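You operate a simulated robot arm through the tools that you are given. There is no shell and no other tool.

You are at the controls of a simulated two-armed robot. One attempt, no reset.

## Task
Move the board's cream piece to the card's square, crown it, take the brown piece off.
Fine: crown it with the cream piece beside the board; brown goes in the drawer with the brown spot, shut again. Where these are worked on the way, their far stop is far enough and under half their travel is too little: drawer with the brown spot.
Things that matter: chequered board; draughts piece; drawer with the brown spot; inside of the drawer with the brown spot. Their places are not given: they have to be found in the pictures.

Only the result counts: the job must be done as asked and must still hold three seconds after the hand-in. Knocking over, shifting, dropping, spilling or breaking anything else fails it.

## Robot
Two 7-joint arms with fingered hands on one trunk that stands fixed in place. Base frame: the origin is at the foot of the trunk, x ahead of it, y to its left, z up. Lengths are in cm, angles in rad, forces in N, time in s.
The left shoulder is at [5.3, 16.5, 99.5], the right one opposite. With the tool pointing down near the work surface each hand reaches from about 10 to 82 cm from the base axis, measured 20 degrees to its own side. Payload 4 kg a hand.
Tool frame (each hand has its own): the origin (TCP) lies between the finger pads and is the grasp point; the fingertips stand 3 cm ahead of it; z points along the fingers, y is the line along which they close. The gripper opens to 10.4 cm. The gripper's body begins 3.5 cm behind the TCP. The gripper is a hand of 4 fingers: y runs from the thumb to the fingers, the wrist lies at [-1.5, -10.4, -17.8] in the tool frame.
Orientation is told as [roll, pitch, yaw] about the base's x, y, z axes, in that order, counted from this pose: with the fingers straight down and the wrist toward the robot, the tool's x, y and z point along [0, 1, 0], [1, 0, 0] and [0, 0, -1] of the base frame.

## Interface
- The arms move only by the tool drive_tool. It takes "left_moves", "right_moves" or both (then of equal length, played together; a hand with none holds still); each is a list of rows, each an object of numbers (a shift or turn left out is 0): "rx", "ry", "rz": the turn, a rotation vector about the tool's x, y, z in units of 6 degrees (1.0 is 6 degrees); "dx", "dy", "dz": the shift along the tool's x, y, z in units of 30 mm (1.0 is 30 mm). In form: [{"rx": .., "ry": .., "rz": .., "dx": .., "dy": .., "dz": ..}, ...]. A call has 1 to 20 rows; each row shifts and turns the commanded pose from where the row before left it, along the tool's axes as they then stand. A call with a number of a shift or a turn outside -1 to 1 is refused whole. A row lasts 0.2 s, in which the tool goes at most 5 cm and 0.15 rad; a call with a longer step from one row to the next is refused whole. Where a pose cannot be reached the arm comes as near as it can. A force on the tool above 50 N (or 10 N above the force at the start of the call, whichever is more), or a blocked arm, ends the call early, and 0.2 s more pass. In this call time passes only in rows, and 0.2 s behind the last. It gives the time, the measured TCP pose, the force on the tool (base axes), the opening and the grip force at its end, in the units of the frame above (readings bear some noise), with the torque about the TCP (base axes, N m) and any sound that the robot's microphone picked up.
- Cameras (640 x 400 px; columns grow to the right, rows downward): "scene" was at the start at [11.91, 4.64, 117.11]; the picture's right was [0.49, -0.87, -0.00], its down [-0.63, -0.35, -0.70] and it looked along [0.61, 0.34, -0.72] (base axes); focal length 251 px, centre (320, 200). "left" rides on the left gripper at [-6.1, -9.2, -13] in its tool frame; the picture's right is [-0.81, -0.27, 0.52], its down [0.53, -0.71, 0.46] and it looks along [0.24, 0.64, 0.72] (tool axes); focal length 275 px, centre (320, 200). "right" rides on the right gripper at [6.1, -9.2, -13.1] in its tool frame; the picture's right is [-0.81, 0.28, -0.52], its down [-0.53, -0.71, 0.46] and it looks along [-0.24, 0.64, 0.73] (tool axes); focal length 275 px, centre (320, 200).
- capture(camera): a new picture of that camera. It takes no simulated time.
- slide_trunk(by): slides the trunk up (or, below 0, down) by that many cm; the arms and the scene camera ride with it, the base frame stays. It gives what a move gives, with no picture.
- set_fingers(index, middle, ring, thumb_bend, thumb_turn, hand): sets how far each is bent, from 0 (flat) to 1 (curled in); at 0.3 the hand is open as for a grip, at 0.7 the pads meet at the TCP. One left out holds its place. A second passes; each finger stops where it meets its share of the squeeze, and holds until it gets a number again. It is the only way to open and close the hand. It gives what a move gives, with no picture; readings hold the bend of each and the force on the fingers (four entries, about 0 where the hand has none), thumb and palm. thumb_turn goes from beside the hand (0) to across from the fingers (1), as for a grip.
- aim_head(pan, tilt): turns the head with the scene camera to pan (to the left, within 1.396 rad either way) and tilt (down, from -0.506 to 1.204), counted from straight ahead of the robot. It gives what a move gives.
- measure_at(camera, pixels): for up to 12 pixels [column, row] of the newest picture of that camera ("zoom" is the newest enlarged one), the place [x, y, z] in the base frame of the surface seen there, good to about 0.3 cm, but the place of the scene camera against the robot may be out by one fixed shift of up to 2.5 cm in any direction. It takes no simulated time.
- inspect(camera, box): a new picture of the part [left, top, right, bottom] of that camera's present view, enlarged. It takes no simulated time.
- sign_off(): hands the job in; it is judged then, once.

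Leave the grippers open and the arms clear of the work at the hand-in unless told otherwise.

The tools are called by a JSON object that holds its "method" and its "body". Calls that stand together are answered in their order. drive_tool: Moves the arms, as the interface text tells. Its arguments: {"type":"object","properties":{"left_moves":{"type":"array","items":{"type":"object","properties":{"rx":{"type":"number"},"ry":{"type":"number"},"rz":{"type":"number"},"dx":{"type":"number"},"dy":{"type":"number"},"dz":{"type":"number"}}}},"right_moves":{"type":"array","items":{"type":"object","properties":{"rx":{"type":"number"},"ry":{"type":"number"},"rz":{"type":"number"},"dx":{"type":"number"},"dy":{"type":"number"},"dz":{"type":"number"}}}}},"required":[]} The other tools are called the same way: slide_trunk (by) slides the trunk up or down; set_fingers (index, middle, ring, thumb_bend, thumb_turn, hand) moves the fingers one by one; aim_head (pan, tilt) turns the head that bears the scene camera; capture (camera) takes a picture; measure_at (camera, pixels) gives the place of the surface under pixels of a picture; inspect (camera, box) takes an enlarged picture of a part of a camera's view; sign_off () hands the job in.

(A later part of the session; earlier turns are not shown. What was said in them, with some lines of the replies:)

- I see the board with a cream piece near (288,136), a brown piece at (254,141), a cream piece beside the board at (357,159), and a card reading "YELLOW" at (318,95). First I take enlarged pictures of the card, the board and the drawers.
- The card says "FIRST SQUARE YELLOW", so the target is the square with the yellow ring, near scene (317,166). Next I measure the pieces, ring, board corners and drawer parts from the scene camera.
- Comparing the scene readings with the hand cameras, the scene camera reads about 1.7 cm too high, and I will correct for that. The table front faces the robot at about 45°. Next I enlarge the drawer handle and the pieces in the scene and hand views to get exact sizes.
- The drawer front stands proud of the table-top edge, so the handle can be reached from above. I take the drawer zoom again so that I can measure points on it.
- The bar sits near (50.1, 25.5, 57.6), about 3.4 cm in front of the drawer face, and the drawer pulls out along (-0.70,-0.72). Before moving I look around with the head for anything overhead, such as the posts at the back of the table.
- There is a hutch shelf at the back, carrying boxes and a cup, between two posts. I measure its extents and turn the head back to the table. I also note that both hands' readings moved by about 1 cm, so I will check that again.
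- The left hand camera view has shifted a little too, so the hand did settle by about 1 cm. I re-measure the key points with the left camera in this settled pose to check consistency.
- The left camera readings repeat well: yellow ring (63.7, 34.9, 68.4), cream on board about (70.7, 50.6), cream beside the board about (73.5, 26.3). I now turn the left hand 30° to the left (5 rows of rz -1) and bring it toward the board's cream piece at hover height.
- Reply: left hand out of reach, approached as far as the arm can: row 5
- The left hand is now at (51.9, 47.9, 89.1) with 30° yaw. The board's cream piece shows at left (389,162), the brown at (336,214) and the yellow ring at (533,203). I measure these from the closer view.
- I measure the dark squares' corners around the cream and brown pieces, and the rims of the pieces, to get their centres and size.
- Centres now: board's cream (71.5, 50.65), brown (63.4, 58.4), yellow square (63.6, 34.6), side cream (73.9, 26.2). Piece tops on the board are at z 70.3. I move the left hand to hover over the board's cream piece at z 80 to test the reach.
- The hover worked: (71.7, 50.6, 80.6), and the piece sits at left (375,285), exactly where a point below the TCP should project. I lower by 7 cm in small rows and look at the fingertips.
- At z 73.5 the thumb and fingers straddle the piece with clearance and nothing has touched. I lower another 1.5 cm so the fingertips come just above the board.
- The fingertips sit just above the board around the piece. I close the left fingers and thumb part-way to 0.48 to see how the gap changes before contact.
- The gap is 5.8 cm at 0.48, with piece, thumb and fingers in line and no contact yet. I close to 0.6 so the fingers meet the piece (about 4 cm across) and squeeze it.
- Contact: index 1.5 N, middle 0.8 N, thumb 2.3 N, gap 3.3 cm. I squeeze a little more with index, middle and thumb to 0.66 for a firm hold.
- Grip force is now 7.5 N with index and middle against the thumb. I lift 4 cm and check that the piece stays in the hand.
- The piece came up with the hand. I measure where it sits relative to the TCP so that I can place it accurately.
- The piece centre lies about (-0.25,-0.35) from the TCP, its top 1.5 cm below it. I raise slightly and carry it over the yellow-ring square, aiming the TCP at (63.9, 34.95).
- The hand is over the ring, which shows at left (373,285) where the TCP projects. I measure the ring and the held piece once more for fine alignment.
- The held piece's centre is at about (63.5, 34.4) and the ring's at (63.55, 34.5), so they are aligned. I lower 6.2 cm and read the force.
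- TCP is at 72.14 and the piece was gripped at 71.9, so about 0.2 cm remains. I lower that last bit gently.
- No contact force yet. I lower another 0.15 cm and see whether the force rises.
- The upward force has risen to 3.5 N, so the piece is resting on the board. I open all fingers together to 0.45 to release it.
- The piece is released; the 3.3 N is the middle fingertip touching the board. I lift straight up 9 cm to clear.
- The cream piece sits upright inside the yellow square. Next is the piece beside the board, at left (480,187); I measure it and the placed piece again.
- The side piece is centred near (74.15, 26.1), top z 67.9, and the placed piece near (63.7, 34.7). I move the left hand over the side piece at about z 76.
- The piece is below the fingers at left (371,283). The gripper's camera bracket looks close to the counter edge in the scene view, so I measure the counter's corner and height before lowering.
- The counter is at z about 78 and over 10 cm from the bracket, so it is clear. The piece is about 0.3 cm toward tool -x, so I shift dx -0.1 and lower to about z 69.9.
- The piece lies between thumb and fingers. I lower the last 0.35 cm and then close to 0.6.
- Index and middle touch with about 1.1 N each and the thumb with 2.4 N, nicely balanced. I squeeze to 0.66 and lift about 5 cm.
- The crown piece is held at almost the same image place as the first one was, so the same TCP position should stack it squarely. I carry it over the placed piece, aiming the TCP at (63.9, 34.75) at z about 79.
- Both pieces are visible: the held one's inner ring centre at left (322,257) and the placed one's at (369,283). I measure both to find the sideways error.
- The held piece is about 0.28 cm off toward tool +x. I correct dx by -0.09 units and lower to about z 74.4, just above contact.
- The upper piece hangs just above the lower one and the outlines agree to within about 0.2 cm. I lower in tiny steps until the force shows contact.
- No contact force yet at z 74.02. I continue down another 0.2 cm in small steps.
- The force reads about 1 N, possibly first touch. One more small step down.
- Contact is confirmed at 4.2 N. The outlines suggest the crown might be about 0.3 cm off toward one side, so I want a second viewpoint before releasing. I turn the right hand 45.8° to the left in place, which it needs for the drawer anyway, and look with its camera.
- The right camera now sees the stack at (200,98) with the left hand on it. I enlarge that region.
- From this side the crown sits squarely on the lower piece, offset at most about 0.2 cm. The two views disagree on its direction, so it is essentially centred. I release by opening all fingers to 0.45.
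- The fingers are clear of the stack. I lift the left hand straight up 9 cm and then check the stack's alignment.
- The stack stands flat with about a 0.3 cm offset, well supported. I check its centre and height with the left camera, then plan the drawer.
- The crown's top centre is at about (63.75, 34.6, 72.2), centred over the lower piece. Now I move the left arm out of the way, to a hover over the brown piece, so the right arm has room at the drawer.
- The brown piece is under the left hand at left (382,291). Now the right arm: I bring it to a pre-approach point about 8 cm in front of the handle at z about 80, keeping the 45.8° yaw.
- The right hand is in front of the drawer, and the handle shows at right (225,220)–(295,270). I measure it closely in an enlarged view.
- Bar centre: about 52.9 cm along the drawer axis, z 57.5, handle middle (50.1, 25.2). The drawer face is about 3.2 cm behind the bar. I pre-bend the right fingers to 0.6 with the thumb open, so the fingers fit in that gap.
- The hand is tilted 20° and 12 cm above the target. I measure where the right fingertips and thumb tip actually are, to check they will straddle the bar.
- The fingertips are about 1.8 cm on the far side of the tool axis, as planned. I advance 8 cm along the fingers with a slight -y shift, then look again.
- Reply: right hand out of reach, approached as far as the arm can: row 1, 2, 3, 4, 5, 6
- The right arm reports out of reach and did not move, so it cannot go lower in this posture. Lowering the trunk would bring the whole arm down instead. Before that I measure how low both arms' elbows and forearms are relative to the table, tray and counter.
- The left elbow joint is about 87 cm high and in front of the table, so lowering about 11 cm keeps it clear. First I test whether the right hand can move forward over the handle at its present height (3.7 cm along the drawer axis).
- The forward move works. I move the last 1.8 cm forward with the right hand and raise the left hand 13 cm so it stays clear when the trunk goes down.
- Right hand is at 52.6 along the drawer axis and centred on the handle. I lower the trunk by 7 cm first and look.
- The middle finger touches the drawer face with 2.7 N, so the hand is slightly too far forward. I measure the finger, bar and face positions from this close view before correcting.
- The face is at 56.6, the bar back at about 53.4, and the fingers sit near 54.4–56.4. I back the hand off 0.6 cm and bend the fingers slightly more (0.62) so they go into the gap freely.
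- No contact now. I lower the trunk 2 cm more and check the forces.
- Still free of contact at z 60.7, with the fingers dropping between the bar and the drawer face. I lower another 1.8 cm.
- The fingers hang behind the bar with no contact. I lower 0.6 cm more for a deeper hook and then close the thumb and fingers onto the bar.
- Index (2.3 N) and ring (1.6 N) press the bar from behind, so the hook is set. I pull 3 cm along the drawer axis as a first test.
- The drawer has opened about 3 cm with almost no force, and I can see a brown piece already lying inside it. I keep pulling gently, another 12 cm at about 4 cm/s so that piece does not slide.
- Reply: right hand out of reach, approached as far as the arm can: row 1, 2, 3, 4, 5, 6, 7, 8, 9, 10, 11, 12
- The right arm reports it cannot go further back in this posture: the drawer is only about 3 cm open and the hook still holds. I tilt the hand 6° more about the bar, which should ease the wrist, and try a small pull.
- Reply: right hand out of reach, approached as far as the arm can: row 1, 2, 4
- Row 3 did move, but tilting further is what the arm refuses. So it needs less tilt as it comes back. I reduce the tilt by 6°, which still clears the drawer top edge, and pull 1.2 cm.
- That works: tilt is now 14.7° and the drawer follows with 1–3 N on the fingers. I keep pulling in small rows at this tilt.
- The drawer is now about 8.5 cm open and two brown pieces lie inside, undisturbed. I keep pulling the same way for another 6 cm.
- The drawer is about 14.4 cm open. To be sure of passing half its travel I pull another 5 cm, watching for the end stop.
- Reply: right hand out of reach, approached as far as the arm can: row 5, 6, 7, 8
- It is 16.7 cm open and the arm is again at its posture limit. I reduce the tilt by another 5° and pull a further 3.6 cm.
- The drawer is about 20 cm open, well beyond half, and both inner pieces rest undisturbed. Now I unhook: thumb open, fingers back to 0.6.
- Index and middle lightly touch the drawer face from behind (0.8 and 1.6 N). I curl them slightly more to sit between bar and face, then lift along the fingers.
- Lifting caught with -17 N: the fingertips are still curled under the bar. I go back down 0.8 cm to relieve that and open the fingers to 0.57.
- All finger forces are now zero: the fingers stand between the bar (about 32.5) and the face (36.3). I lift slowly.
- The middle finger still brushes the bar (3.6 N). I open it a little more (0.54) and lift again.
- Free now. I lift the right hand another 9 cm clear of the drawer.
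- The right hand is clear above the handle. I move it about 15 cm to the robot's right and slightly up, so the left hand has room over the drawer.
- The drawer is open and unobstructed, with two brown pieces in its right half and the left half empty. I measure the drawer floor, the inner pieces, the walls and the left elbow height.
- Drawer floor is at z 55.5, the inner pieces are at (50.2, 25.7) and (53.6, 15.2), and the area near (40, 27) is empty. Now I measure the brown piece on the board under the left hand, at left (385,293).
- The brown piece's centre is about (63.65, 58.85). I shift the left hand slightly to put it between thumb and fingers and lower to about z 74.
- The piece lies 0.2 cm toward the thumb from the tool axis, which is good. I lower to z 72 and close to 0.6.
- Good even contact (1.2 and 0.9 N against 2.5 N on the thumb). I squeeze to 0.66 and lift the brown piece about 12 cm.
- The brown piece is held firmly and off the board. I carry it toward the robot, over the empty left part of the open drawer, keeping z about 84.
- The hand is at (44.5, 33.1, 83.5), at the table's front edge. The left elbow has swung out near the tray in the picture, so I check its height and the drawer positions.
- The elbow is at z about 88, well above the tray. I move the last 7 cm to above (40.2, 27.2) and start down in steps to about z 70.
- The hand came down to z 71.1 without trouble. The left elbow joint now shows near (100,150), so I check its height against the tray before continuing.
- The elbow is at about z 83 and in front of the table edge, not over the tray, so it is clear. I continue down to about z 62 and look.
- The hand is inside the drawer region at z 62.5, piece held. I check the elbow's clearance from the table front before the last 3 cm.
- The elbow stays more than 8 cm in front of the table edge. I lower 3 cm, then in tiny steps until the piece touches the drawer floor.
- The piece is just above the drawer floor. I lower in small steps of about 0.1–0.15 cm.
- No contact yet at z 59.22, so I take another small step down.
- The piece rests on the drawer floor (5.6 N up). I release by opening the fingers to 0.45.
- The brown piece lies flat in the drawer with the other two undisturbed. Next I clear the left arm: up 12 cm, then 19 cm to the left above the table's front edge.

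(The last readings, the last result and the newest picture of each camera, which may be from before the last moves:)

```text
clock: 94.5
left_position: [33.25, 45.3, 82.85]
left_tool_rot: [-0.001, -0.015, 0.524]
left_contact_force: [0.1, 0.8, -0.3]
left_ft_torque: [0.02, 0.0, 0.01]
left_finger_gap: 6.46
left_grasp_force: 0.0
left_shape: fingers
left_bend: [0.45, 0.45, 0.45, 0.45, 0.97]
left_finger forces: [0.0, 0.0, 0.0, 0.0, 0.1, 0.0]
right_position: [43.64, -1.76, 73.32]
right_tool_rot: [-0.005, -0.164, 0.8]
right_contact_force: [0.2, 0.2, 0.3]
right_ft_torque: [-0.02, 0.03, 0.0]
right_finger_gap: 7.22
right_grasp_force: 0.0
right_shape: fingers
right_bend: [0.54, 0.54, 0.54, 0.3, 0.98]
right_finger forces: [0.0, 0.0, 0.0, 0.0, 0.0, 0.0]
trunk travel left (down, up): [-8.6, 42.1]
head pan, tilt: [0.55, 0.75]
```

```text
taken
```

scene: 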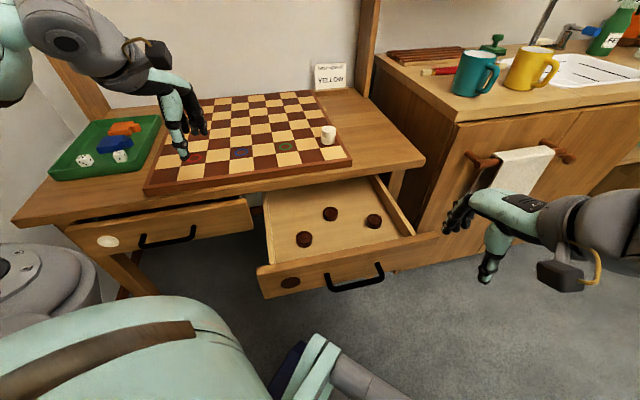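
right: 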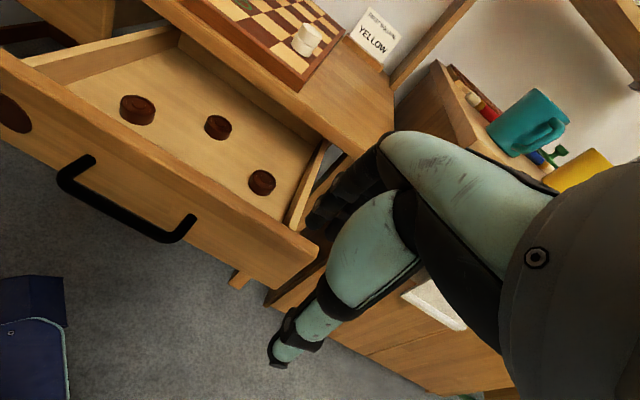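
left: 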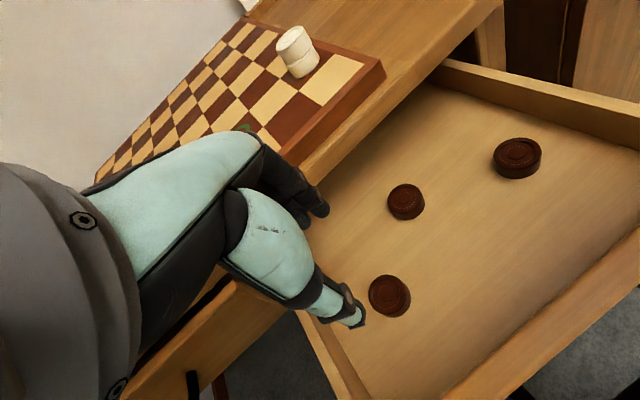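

The view is clear: three brown pieces in the drawer, the stack on the yellow square, and the left arm away. Now the right hand goes back in front of the drawer face, in the middle, at z about 70.

{"method": "drive_tool", "body": {"right_moves": [{"dx": 0.794, "dy": 0.017, "dz": 0.1}, {"dx": 0.794, "dy": 0.017, "dz": 0.15}, {"dx": 0.794, "dy": 0.017, "dz": 0.2}, {"dx": 0.794, "dy": 0.017, "dz": 0.2}, {"dx": 0.794, "dy": 0.017, "dz": 0.24}, {"dx": 0.794, "dy": 0.017, "dz": 0.24}]}}

{"method": "set_fingers", "body": {"hand": "right", "index": 0.72, "middle": 0.72, "ring": 0.72, "thumb_bend": 0.6}}

{"method": "capture", "body": {"camera": "right"}}

{"method": "inspect", "body": {"camera": "scene", "box": [240, 160, 480, 310]}}

```text
clock: 95.9
left_position: [33.31, 45.23, 82.89]
left_tool_rot: [0.001, -0.012, 0.523]
left_contact_force: [-0.1, -0.1, 0.1]
left_ft_torque: [0.0, 0.03, 0.01]
left_finger_gap: 6.47
left_grasp_force: 0.1
left_shape: fingers
left_bend: [0.45, 0.45, 0.45, 0.45, 0.97]
left_finger forces: [0.0, 0.0, 0.1, 0.0, 0.0, 0.1]
right_position: [34.0, 8.8, 69.98]
right_tool_rot: [-0.004, -0.162, 0.798]
right_contact_force: [0.0, -0.5, 0.0]
right_ft_torque: [0.01, 0.02, -0.03]
right_finger_gap: 7.25
right_grasp_force: 0.2
right_shape: fingers
right_bend: [0.54, 0.54, 0.54, 0.3, 0.98]
right_finger forces: [0.0, 0.0, 0.1, 0.0, 0.1, 0.0]
trunk travel left (down, up): [-8.6, 42.1]
head pan, tilt: [0.55, 0.75]
```

```text
clock: 96.9
left_position: [33.32, 45.33, 82.82]
left_tool_rot: [0.0, -0.011, 0.522]
left_contact_force: [0.4, -0.6, -0.2]
left_ft_torque: [0.01, 0.0, 0.0]
left_finger_gap: 6.5
left_grasp_force: 0.0
left_shape: fingers
left_bend: [0.45, 0.45, 0.45, 0.45, 0.97]
left_finger forces: [0.1, 0.1, 0.0, 0.1, 0.1, 0.0]
right_position: [34.07, 8.76, 69.9]
right_tool_rot: [-0.005, -0.162, 0.799]
right_contact_force: [-0.4, 0.3, -1.1]
right_ft_torque: [0.02, -0.02, -0.03]
right_finger_gap: 0.95
right_grasp_force: 0.1
right_shape: fingers
right_bend: [0.72, 0.72, 0.72, 0.6, 0.98]
right_finger forces: [0.0, 0.0, 0.1, 0.1, 0.1, 0.0]
trunk travel left (down, up): [-8.6, 42.1]
head pan, tilt: [0.55, 0.75]
```

```text
taken
```

right: 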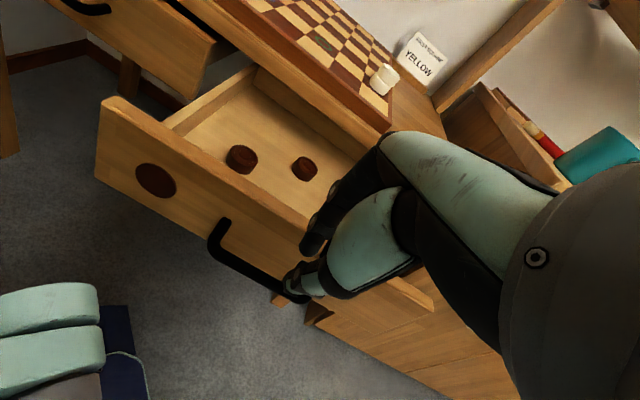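

```text
2.67 times, centred on (360, 235) of scene
```

zoom: 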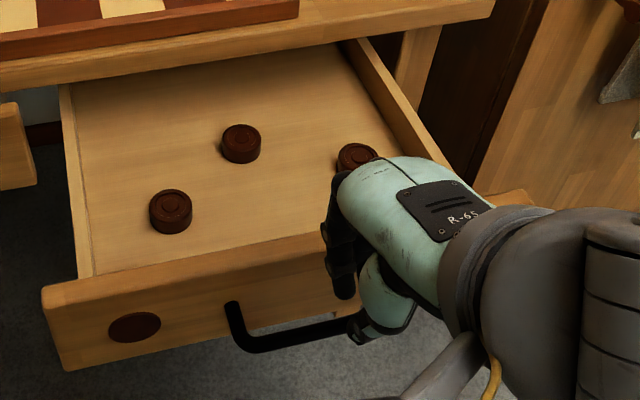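

The fist is in front of the drawer face at z 70. I measure how far the knuckles and fingertips reach toward the face before lowering.

{"method": "measure_at", "body": {"camera": "right", "pixels": [[305, 245], [312, 222], [322, 200], [335, 185], [350, 170], [365, 155], [380, 142], [230, 205], [300, 225], [255, 262]]}}

{"method": "measure_at", "body": {"camera": "zoom", "pixels": [[335, 200], [340, 250], [345, 290], [360, 180], [300, 240], [280, 250], [260, 340], [330, 330]]}}

```text
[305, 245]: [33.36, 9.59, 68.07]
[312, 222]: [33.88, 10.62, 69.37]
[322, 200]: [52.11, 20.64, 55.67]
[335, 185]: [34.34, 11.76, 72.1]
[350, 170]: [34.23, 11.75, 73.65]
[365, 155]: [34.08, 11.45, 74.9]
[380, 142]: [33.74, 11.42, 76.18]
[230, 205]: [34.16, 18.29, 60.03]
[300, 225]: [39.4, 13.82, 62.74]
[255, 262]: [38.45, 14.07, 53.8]
```

```text
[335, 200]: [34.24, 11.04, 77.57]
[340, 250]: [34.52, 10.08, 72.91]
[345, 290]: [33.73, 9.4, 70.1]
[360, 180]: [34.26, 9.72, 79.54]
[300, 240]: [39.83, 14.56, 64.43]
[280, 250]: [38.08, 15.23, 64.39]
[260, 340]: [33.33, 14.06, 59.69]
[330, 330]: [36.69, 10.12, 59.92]
```

The knuckles reach about 3 cm and the fingertips about 1.5 cm ahead of the TCP. I will push on the handle bar from the front with the backs of the curled fingers. I lower the hand just in front of the bar, easing 1 cm back on the way down.

{"method": "drive_tool", "body": {"right_moves": [{"dy": -0.118, "dz": 0.4625}, {"dy": -0.118, "dz": 0.4625}, {"dy": -0.118, "dz": 0.4625}, {"dy": -0.118, "dz": 0.4625}, {"dy": -0.118, "dz": 0.4625}]}}

{"method": "capture", "body": {"camera": "right"}}

{"method": "inspect", "body": {"camera": "scene", "box": [240, 180, 480, 330]}}

```text
clock: 98.1
left_position: [33.32, 45.11, 82.84]
left_tool_rot: [0.0, -0.013, 0.525]
left_contact_force: [-0.3, 0.4, -0.5]
left_ft_torque: [0.0, -0.01, 0.02]
left_finger_gap: 6.48
left_grasp_force: 0.0
left_shape: fingers
left_bend: [0.45, 0.45, 0.45, 0.45, 0.97]
left_finger forces: [0.1, 0.1, 0.0, 0.0, 0.0, 0.0]
right_position: [33.69, 8.25, 62.75]
right_tool_rot: [-0.005, -0.162, 0.799]
right_contact_force: [-0.2, 0.5, -0.1]
right_ft_torque: [0.02, 0.01, 0.0]
right_finger_gap: 0.92
right_grasp_force: 0.1
right_shape: fingers
right_bend: [0.72, 0.72, 0.72, 0.6, 0.98]
right_finger forces: [0.0, 0.0, 0.0, 0.0, 0.0, 0.0]
trunk travel left (down, up): [-8.6, 42.1]
head pan, tilt: [0.55, 0.75]
```

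```text
taken
```

right: 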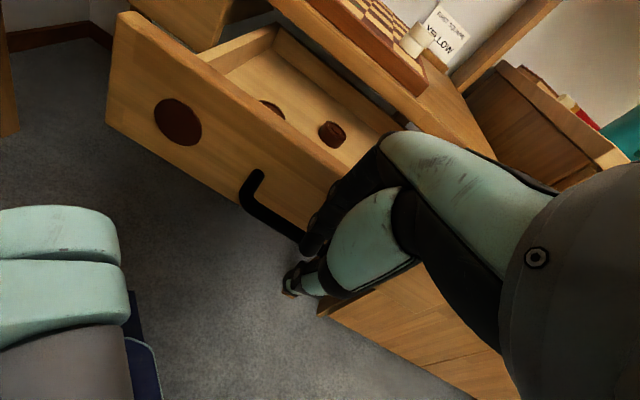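

```text
2.67 times, centred on (360, 255) of scene
```

zoom: 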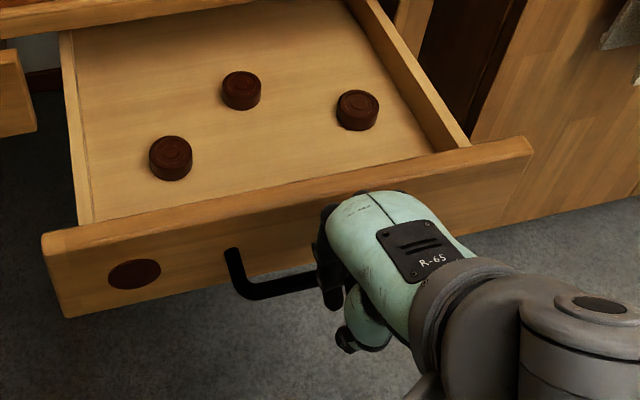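

The hand is lower with no contact, fingers in front of the bar. I lower the last 4 cm.

{"method": "drive_tool", "body": {"right_moves": [{"dy": -0.1, "dz": 0.46}, {"dy": -0.1, "dz": 0.46}, {"dy": -0.1, "dz": 0.46}]}}

{"method": "capture", "body": {"camera": "right"}}

{"method": "inspect", "body": {"camera": "scene", "box": [240, 180, 480, 330]}}

```text
clock: 98.9
left_position: [33.29, 45.28, 82.8]
left_tool_rot: [0.0, -0.011, 0.524]
left_contact_force: [-0.4, 0.6, -0.8]
left_ft_torque: [-0.02, -0.01, -0.01]
left_finger_gap: 6.48
left_grasp_force: 0.0
left_shape: fingers
left_bend: [0.45, 0.45, 0.45, 0.45, 0.97]
left_finger forces: [0.1, 0.0, 0.1, 0.0, 0.0, 0.0]
right_position: [33.55, 8.14, 58.42]
right_tool_rot: [-0.005, -0.162, 0.798]
right_contact_force: [0.5, -0.3, 0.1]
right_ft_torque: [-0.05, -0.03, 0.0]
right_finger_gap: 0.96
right_grasp_force: 0.0
right_shape: fingers
right_bend: [0.72, 0.72, 0.72, 0.6, 0.98]
right_finger forces: [0.0, 0.0, 0.1, 0.0, 0.1, 0.0]
trunk travel left (down, up): [-8.6, 42.1]
head pan, tilt: [0.55, 0.75]
```

```text
taken
```

right: 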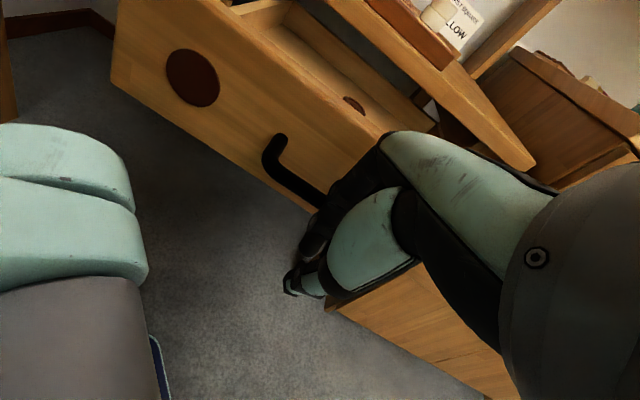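

```text
2.67 times, centred on (360, 255) of scene
```

zoom: 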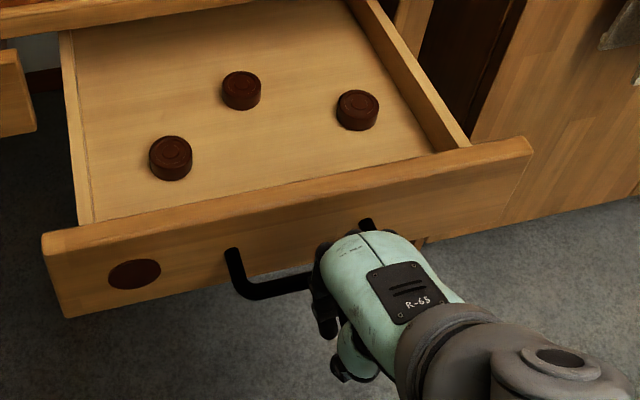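

The curled fingers are in front of the bar at z 58.4. I push forward slowly by 3 cm and check that the drawer moves.

{"method": "drive_tool", "body": {"right_moves": [{"dy": 0.197, "dz": 0.0324}, {"dy": 0.197, "dz": 0.0324}, {"dy": 0.197, "dz": 0.0324}, {"dy": 0.197, "dz": 0.0324}, {"dy": 0.197, "dz": 0.0324}]}}

{"method": "inspect", "body": {"camera": "scene", "box": [240, 180, 480, 330]}}

```text
clock: 100.1
left_position: [33.32, 45.33, 82.9]
left_tool_rot: [0.001, -0.014, 0.523]
left_contact_force: [-0.6, 1.1, 0.7]
left_ft_torque: [0.0, -0.01, -0.01]
left_finger_gap: 6.47
left_grasp_force: 0.0
left_shape: fingers
left_bend: [0.45, 0.45, 0.45, 0.45, 0.97]
left_finger forces: [0.0, 0.0, 0.0, 0.0, 0.0, 0.0]
right_position: [35.69, 10.29, 58.61]
right_tool_rot: [-0.007, -0.161, 0.8]
right_contact_force: [0.9, -0.8, 0.5]
right_ft_torque: [0.02, -0.02, 0.01]
right_finger_gap: 0.95
right_grasp_force: 0.1
right_shape: fingers
right_bend: [0.72, 0.72, 0.72, 0.6, 0.98]
right_finger forces: [0.0, 0.9, 0.0, 0.1, 0.1, 0.0]
trunk travel left (down, up): [-8.6, 42.1]
head pan, tilt: [0.55, 0.75]
```

```text
2.67 times, centred on (360, 255) of scene
```

zoom: 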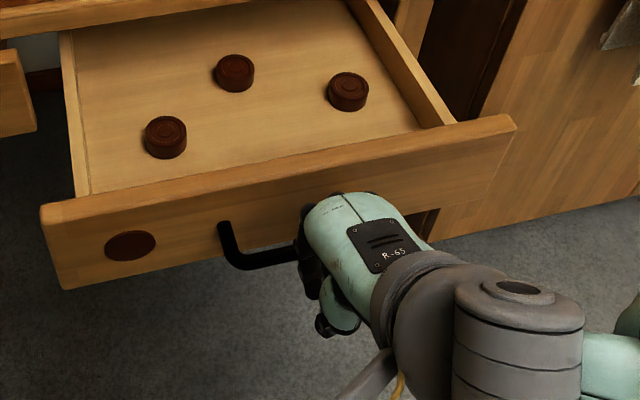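

The drawer follows, the pieces riding along with it. I continue pushing forward at the same slow speed, about 9 cm.

{"method": "drive_tool", "body": {"right_moves": [{"dy": 0.197, "dz": 0.0324}, {"dy": 0.197, "dz": 0.0324}, {"dy": 0.197, "dz": 0.0324}, {"dy": 0.197, "dz": 0.0324}, {"dy": 0.197, "dz": 0.0324}, {"dy": 0.197, "dz": 0.0324}, {"dy": 0.197, "dz": 0.0324}, {"dy": 0.197, "dz": 0.0324}, {"dy": 0.197, "dz": 0.0324}, {"dy": 0.197, "dz": 0.0324}, {"dy": 0.197, "dz": 0.0324}, {"dy": 0.197, "dz": 0.0324}, {"dy": 0.197, "dz": 0.0324}, {"dy": 0.197, "dz": 0.0324}, {"dy": 0.197, "dz": 0.0324}]}}

{"method": "inspect", "body": {"camera": "scene", "box": [220, 140, 460, 290]}}

{"method": "capture", "body": {"camera": "right"}}

```text
clock: 103.3
left_position: [33.32, 45.26, 82.83]
left_tool_rot: [0.001, -0.012, 0.524]
left_contact_force: [-0.4, 0.0, 0.0]
left_ft_torque: [0.0, 0.02, 0.01]
left_finger_gap: 6.45
left_grasp_force: 0.0
left_shape: fingers
left_bend: [0.45, 0.45, 0.45, 0.45, 0.97]
left_finger forces: [0.0, 0.1, 0.0, 0.0, 0.1, 0.1]
right_position: [41.92, 16.72, 58.56]
right_tool_rot: [-0.004, -0.162, 0.799]
right_contact_force: [-0.1, -0.5, 1.0]
right_ft_torque: [-0.01, -0.01, 0.03]
right_finger_gap: 0.97
right_grasp_force: 0.3
right_shape: fingers
right_bend: [0.72, 0.72, 0.72, 0.6, 0.98]
right_finger forces: [0.0, 0.7, 0.0, 0.0, 0.1, 0.0]
trunk travel left (down, up): [-8.6, 42.1]
head pan, tilt: [0.55, 0.75]
```

```text
2.67 times, centred on (340, 215) of scene
```

zoom: 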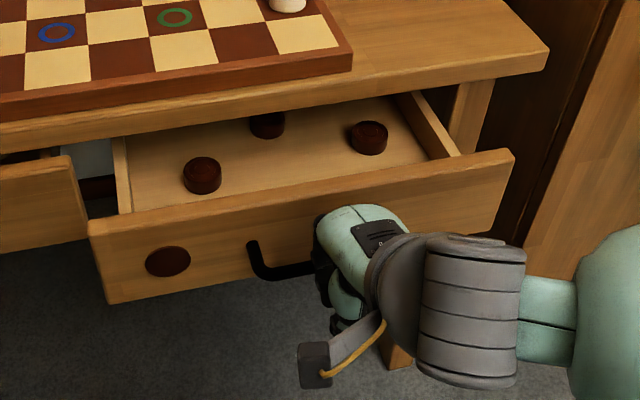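

```text
taken
```

right: 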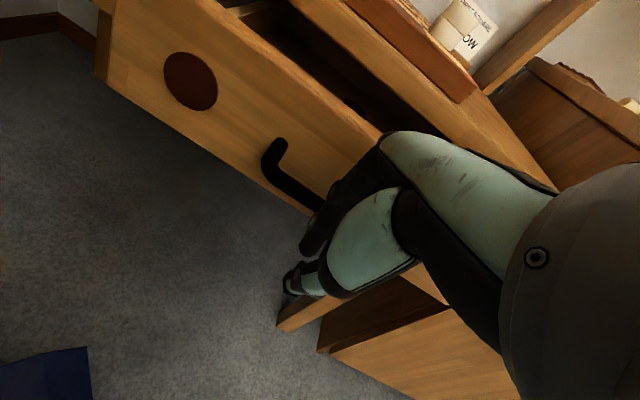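

About half shut and the pieces are riding along. I push another 7.8 cm.

{"method": "drive_tool", "body": {"right_moves": [{"dy": 0.197, "dz": 0.0324}, {"dy": 0.197, "dz": 0.0324}, {"dy": 0.197, "dz": 0.0324}, {"dy": 0.197, "dz": 0.0324}, {"dy": 0.197, "dz": 0.0324}, {"dy": 0.197, "dz": 0.0324}, {"dy": 0.197, "dz": 0.0324}, {"dy": 0.197, "dz": 0.0324}, {"dy": 0.197, "dz": 0.0324}, {"dy": 0.197, "dz": 0.0324}, {"dy": 0.197, "dz": 0.0324}, {"dy": 0.197, "dz": 0.0324}, {"dy": 0.197, "dz": 0.0324}]}}

{"method": "inspect", "body": {"camera": "scene", "box": [220, 120, 460, 270]}}

{"method": "capture", "body": {"camera": "right"}}

```text
clock: 106.1
left_position: [33.25, 45.23, 82.89]
left_tool_rot: [-0.001, -0.013, 0.525]
left_contact_force: [-0.1, -0.1, -0.2]
left_ft_torque: [0.0, -0.02, 0.03]
left_finger_gap: 6.48
left_grasp_force: 0.2
left_shape: fingers
left_bend: [0.45, 0.45, 0.45, 0.45, 0.97]
left_finger forces: [0.1, 0.0, 0.0, 0.0, 0.1, 0.0]
right_position: [47.32, 22.41, 58.51]
right_tool_rot: [-0.005, -0.163, 0.801]
right_contact_force: [-0.4, 0.6, -0.9]
right_ft_torque: [-0.01, -0.02, 0.02]
right_finger_gap: 0.94
right_grasp_force: 0.0
right_shape: fingers
right_bend: [0.72, 0.72, 0.72, 0.6, 0.98]
right_finger forces: [0.0, 0.0, 0.0, 0.1, 0.0, 0.0]
trunk travel left (down, up): [-8.6, 42.1]
head pan, tilt: [0.55, 0.75]
```

```text
2.67 times, centred on (340, 195) of scene
```

zoom: 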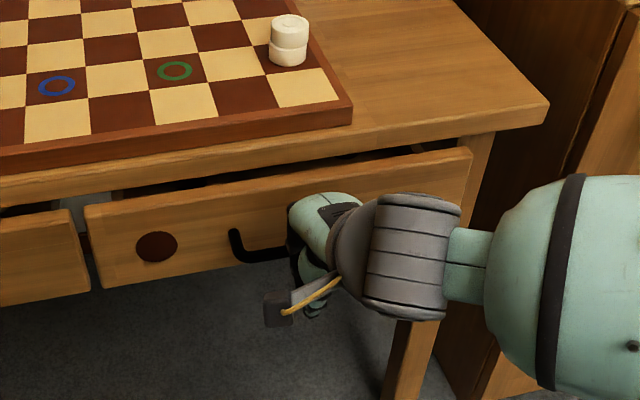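

```text
taken
```

right: 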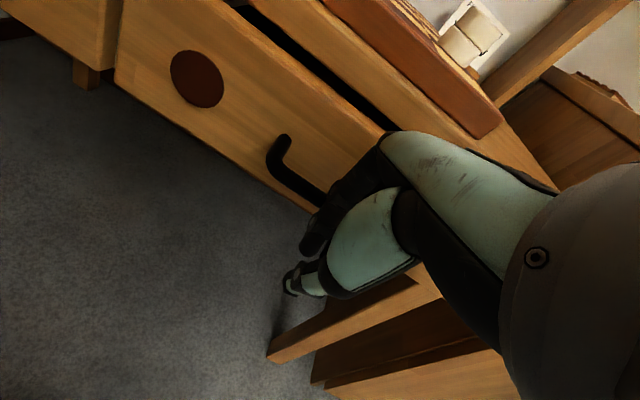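

Nearly shut: the drawer front is almost level with the left one. I measure the face position and push the last 2 cm gently.

{"method": "measure_at", "body": {"camera": "right", "pixels": [[196, 78], [230, 100], [300, 165], [285, 140], [90, 40]]}}

{"method": "drive_tool", "body": {"right_moves": [{"dy": 0.165, "dz": 0.027}, {"dy": 0.165, "dz": 0.027}, {"dy": 0.165, "dz": 0.027}, {"dy": 0.165, "dz": 0.027}]}}

```text
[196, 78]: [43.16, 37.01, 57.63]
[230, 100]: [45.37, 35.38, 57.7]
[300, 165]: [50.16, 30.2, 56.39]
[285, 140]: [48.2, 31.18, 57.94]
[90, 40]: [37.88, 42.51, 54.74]
```

```text
clock: 107.1
left_position: [33.17, 45.17, 82.9]
left_tool_rot: [0.001, -0.015, 0.523]
left_contact_force: [0.4, 0.2, -0.1]
left_ft_torque: [0.02, 0.01, 0.0]
left_finger_gap: 6.46
left_grasp_force: 0.0
left_shape: fingers
left_bend: [0.45, 0.45, 0.45, 0.45, 0.97]
left_finger forces: [0.0, 0.0, 0.0, 0.0, 0.0, 0.0]
right_position: [48.62, 23.77, 58.48]
right_tool_rot: [-0.004, -0.162, 0.798]
right_contact_force: [-15.8, -20.1, 6.9]
right_ft_torque: [-0.15, -0.05, -0.4]
right_finger_gap: 0.49
right_grasp_force: 12.8
right_shape: fingers
right_bend: [0.72, 0.73, 0.73, 0.6, 0.98]
right_finger forces: [4.7, 12.0, 8.8, 0.0, 0.0, 0.0]
trunk travel left (down, up): [-8.6, 42.1]
head pan, tilt: [0.55, 0.75]
```

The spot is back at its starting place (43.2, 37.0) and the last push met the stop with 25 N, so the drawer is fully shut. I back off 3 cm straight away from the bar and then lift.

{"method": "drive_tool", "body": {"right_moves": [{"dy": -0.25, "dz": -0.04}, {"dy": -0.25, "dz": -0.04}, {"dy": -0.25, "dz": -0.04}, {"dy": -0.3, "dz": -0.05}]}}

{"method": "capture", "body": {"camera": "right"}}

{"method": "inspect", "body": {"camera": "scene", "box": [220, 120, 460, 270]}}

```text
clock: 108.1
left_position: [33.31, 45.19, 82.79]
left_tool_rot: [0.001, -0.013, 0.524]
left_contact_force: [0.1, -0.4, -0.3]
left_ft_torque: [-0.03, 0.0, -0.03]
left_finger_gap: 6.45
left_grasp_force: 0.0
left_shape: fingers
left_bend: [0.45, 0.45, 0.45, 0.45, 0.97]
left_finger forces: [0.0, 0.0, 0.0, 0.1, 0.1, 0.0]
right_position: [46.53, 21.4, 58.42]
right_tool_rot: [-0.007, -0.162, 0.8]
right_contact_force: [0.4, -0.4, 0.2]
right_ft_torque: [-0.04, 0.02, -0.01]
right_finger_gap: 0.92
right_grasp_force: 0.1
right_shape: fingers
right_bend: [0.72, 0.72, 0.72, 0.6, 0.98]
right_finger forces: [0.0, 0.1, 0.0, 0.1, 0.1, 0.0]
trunk travel left (down, up): [-8.6, 42.1]
head pan, tilt: [0.55, 0.75]
```

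```text
taken
```

right: 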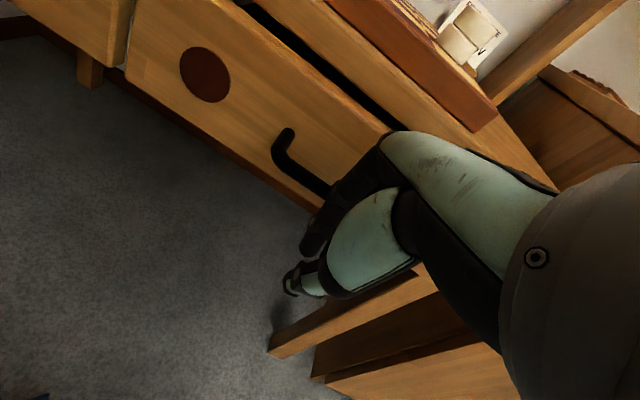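

```text
2.67 times, centred on (340, 195) of scene
```

zoom: 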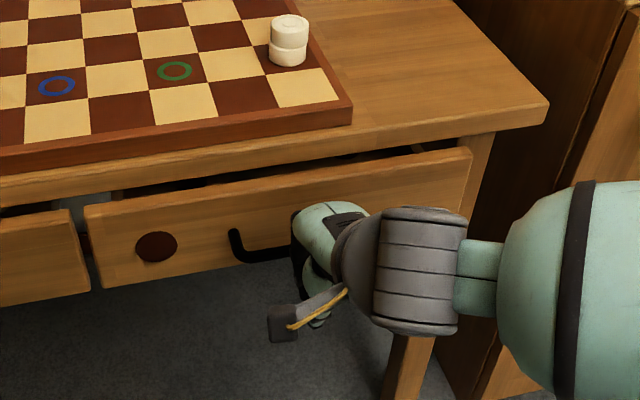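

The hand has come away cleanly and the drawer stays shut. I back off 3 cm more, lift 15 cm, and move the right hand to the right.

{"method": "drive_tool", "body": {"right_moves": [{"dy": -0.3, "dz": -0.05}, {"dy": -0.3, "dz": -0.05}, {"dy": -0.3, "dz": -0.05}, {"dz": -0.6}, {"dz": -0.6}, {"dz": -0.6}, {"dz": -0.7}, {"dz": -0.7}, {"dz": -0.7}, {"dx": -0.8, "dz": -0.1}, {"dx": -0.8, "dz": -0.1}, {"dx": -0.8, "dz": -0.1}, {"dx": -0.8, "dz": -0.1}, {"dx": -0.8, "dz": -0.1}, {"dx": -0.8, "dz": -0.1}]}}

{"method": "capture", "body": {"camera": "scene"}}

{"method": "capture", "body": {"camera": "right"}}

```text
clock: 111.3
left_position: [33.37, 45.3, 82.88]
left_tool_rot: [0.001, -0.012, 0.522]
left_contact_force: [-0.4, 0.6, -0.5]
left_ft_torque: [0.02, -0.04, -0.04]
left_finger_gap: 6.45
left_grasp_force: 0.1
left_shape: fingers
left_bend: [0.45, 0.45, 0.45, 0.45, 0.97]
left_finger forces: [0.0, 0.1, 0.0, 0.0, 0.0, 0.0]
right_position: [53.29, 7.84, 71.79]
right_tool_rot: [-0.004, -0.163, 0.801]
right_contact_force: [0.3, 0.6, 0.6]
right_ft_torque: [-0.01, 0.04, -0.03]
right_finger_gap: 0.95
right_grasp_force: 0.2
right_shape: fingers
right_bend: [0.72, 0.72, 0.72, 0.6, 0.98]
right_finger forces: [0.0, 0.0, 0.0, 0.0, 0.0, 0.0]
trunk travel left (down, up): [-8.6, 42.1]
head pan, tilt: [0.55, 0.75]
```

```text
taken
```

scene: 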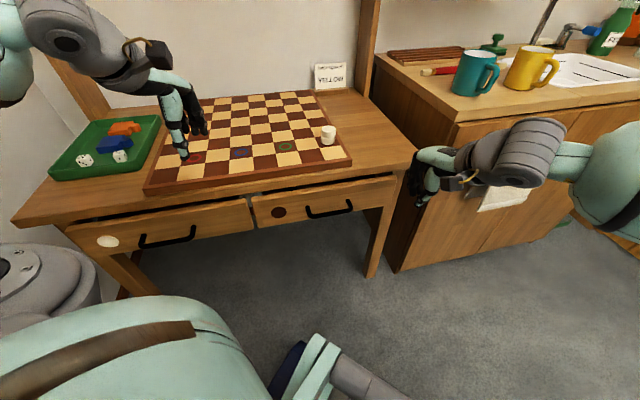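

```text
taken
```

right: 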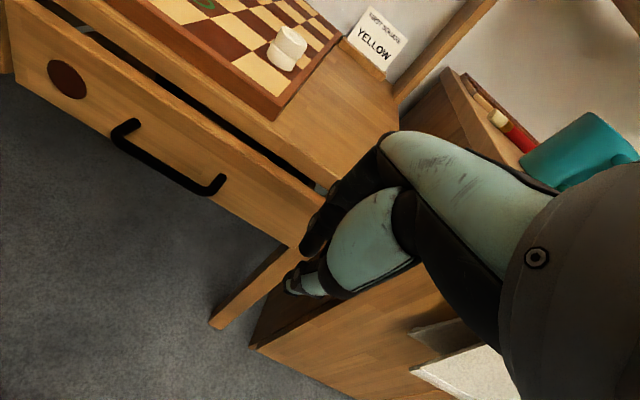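

The drawer is shut and the right hand is out to the side. I bring the right hand back toward the robot and up, open both grippers, and then raise the trunk again so both arms are well clear.

{"method": "drive_tool", "body": {"right_moves": [{"dy": -0.6, "dz": -0.3}, {"dy": -0.6, "dz": -0.3}, {"dy": -0.6, "dz": -0.3}, {"dy": -0.4, "dz": -0.3}]}}

{"method": "set_fingers", "body": {"hand": "right", "index": 0.3, "middle": 0.3, "ring": 0.3, "thumb_bend": 0.3}}

{"method": "set_fingers", "body": {"hand": "left", "index": 0.3, "middle": 0.3, "ring": 0.3, "thumb_bend": 0.3}}

{"method": "slide_trunk", "body": {"by": 11}}

{"method": "capture", "body": {"camera": "scene"}}

{"method": "capture", "body": {"camera": "left"}}

{"method": "capture", "body": {"camera": "right"}}

```text
clock: 112.3
left_position: [33.33, 45.2, 82.88]
left_tool_rot: [-0.001, -0.012, 0.523]
left_contact_force: [0.5, 0.2, 0.1]
left_ft_torque: [0.0, 0.0, 0.02]
left_finger_gap: 6.46
left_grasp_force: 0.1
left_shape: fingers
left_bend: [0.45, 0.45, 0.45, 0.45, 0.97]
left_finger forces: [0.0, 0.1, 0.0, 0.1, 0.1, 0.0]
right_position: [48.35, 2.89, 74.37]
right_tool_rot: [-0.005, -0.162, 0.8]
right_contact_force: [0.0, 0.3, -0.7]
right_ft_torque: [-0.01, 0.04, -0.02]
right_finger_gap: 0.91
right_grasp_force: 0.0
right_shape: fingers
right_bend: [0.72, 0.72, 0.72, 0.6, 0.98]
right_finger forces: [0.1, 0.0, 0.1, 0.1, 0.0, 0.0]
trunk travel left (down, up): [-8.6, 42.1]
head pan, tilt: [0.55, 0.75]
```

```text
clock: 113.3
left_position: [33.26, 45.24, 82.75]
left_tool_rot: [0.001, -0.013, 0.523]
left_contact_force: [0.3, 0.2, 0.6]
left_ft_torque: [0.02, -0.02, -0.02]
left_finger_gap: 6.48
left_grasp_force: 0.1
left_shape: fingers
left_bend: [0.45, 0.45, 0.45, 0.45, 0.97]
left_finger forces: [0.0, 0.1, 0.1, 0.0, 0.0, 0.0]
right_position: [48.39, 2.97, 74.46]
right_tool_rot: [-0.006, -0.162, 0.8]
right_contact_force: [0.4, -0.8, 0.0]
right_ft_torque: [0.0, 0.0, -0.01]
right_finger_gap: 10.28
right_grasp_force: 0.0
right_shape: fingers
right_bend: [0.3, 0.3, 0.3, 0.3, 0.98]
right_finger forces: [0.0, 0.0, 0.0, 0.1, 0.1, 0.0]
trunk travel left (down, up): [-8.6, 42.1]
head pan, tilt: [0.55, 0.75]
```

```text
clock: 114.3
left_position: [33.31, 45.3, 82.84]
left_tool_rot: [-0.001, -0.012, 0.524]
left_contact_force: [0.7, -0.9, 0.2]
left_ft_torque: [0.01, -0.01, 0.0]
left_finger_gap: 10.24
left_grasp_force: 0.0
left_shape: fingers
left_bend: [0.3, 0.3, 0.3, 0.3, 0.97]
left_finger forces: [0.0, 0.0, 0.1, 0.0, 0.0, 0.0]
right_position: [48.39, 2.99, 74.36]
right_tool_rot: [-0.006, -0.162, 0.8]
right_contact_force: [-1.2, 0.0, -0.4]
right_ft_torque: [0.0, -0.01, 0.03]
right_finger_gap: 10.27
right_grasp_force: 0.1
right_shape: fingers
right_bend: [0.3, 0.3, 0.3, 0.3, 0.98]
right_finger forces: [0.0, 0.0, 0.0, 0.0, 0.0, 0.1]
trunk travel left (down, up): [-8.6, 42.1]
head pan, tilt: [0.55, 0.75]
```

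```text
clock: 115.7
left_position: [33.22, 45.29, 93.89]
left_tool_rot: [0.0, -0.014, 0.524]
left_contact_force: [0.1, 0.1, -0.8]
left_ft_torque: [0.04, -0.02, 0.01]
left_finger_gap: 10.27
left_grasp_force: 0.0
left_shape: fingers
left_bend: [0.3, 0.3, 0.3, 0.3, 0.97]
left_finger forces: [0.0, 0.1, 0.0, 0.0, 0.0, 0.1]
right_position: [48.48, 3.04, 85.45]
right_tool_rot: [-0.006, -0.162, 0.8]
right_contact_force: [0.9, -0.1, 0.7]
right_ft_torque: [0.0, 0.03, 0.02]
right_finger_gap: 10.28
right_grasp_force: 0.2
right_shape: fingers
right_bend: [0.3, 0.3, 0.3, 0.3, 0.98]
right_finger forces: [0.0, 0.0, 0.0, 0.1, 0.0, 0.0]
trunk travel left (down, up): [-19.6, 31.1]
head pan, tilt: [0.55, 0.75]
```

```text
taken
```

scene: 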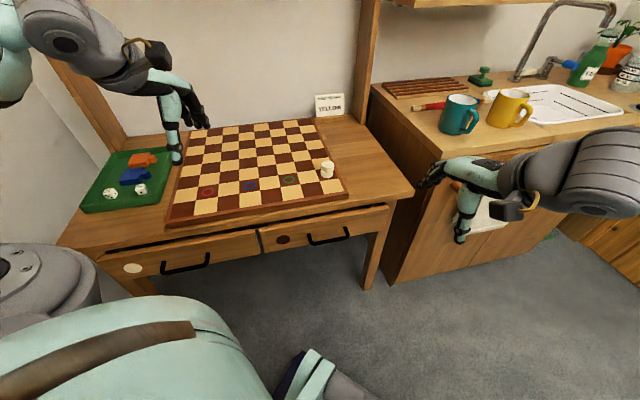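

```text
taken
```

left: 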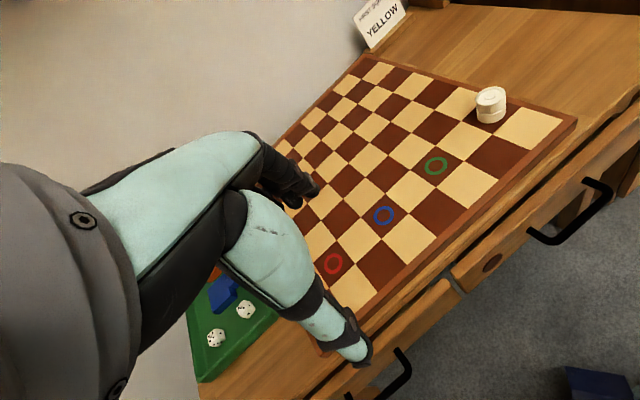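

```text
taken
```

right: 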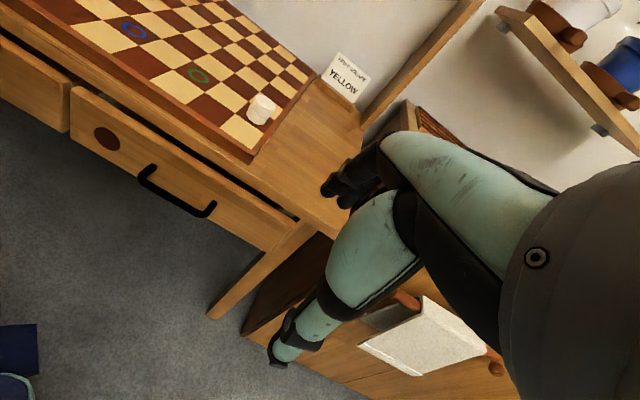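

Both hands are open and high. I take a last close look at the stack and at the drawer front to confirm that everything holds.

{"method": "inspect", "body": {"camera": "left", "box": [420, 60, 580, 180]}}

{"method": "inspect", "body": {"camera": "right", "box": [50, 60, 330, 260]}}

{"method": "inspect", "body": {"camera": "scene", "box": [80, 110, 400, 290]}}

{"method": "measure_at", "body": {"camera": "scene", "pixels": [[283, 240], [276, 232], [135, 268], [327, 166], [327, 174]]}}

{"method": "measure_at", "body": {"camera": "right", "pixels": [[106, 139], [262, 104], [40, 90], [180, 180]]}}

```text
3.33 times, centred on (500, 120) of left
```

zoom: 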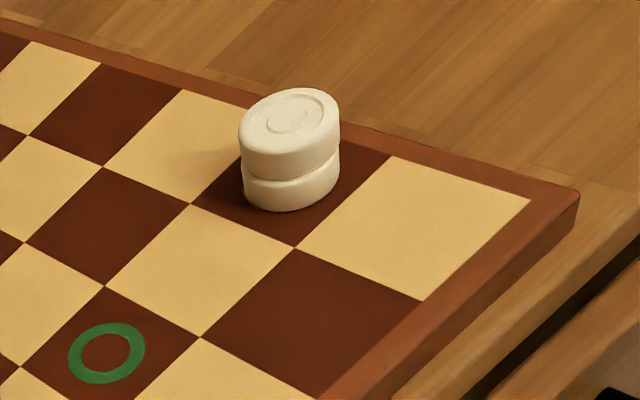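

```text
2.00 times, centred on (190, 160) of right
```

zoom: 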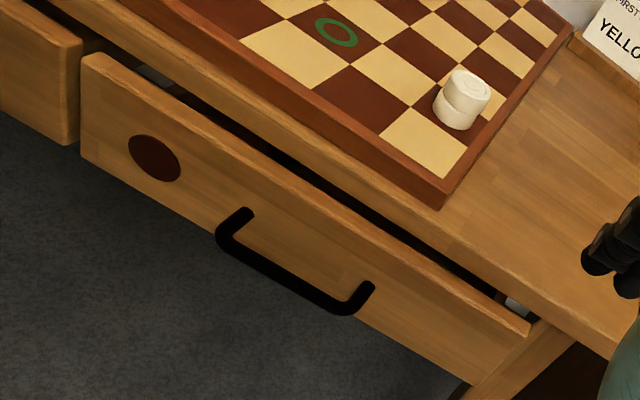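

```text
2.00 times, centred on (240, 200) of scene
```

zoom: 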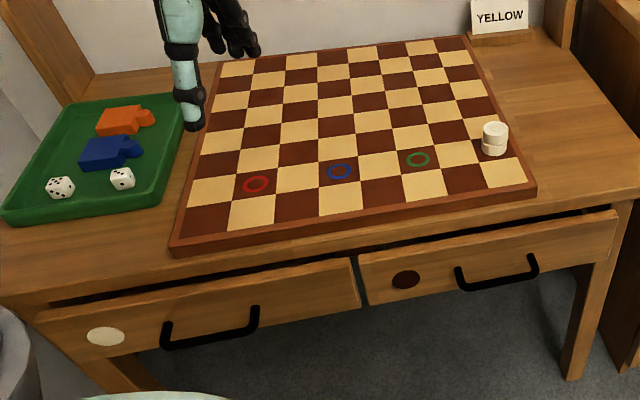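

```text
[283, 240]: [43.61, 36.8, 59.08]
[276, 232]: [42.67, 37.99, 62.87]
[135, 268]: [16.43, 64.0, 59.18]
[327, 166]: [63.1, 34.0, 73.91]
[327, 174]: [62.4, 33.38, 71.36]
```

```text
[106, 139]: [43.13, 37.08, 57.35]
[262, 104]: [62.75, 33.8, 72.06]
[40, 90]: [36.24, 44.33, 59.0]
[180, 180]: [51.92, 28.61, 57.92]
```

The crowned stack stands flat inside the yellow square and no brown piece is left on the board. The brown-spot drawer is back at its closed position, spot at (43.1, 37.1), the same as at the start. Both grippers are open and clear, so I hand the job in.

{"method": "sign_off", "body": {}}

```text
The job is handed in.
```

The job is finished and handed in. I don't have the verdict; this is the state I saw in the last pictures:

- **Cream piece:** it stands on the yellow-ring square named by the card, crowned with the piece from beside the board. The two pieces lie flat and are lined up to within about 0.3 cm.
- **Brown piece:** it lies flat in the brown-spot drawer, next to two brown pieces that were already there.
- **Drawer:** I pulled it out about 20 cm, never reaching a far stop, so I could not measure its full travel. It is shut again, with the front back where it started.
- **Arms:** both grippers are open and both arms are raised clear of the work.

The last pictures show nothing else moved or knocked over. The two inner brown pieces rode along when I pushed the drawer in. The view was mostly blocked for the last part of the closing, so I couldn't check their final positions.
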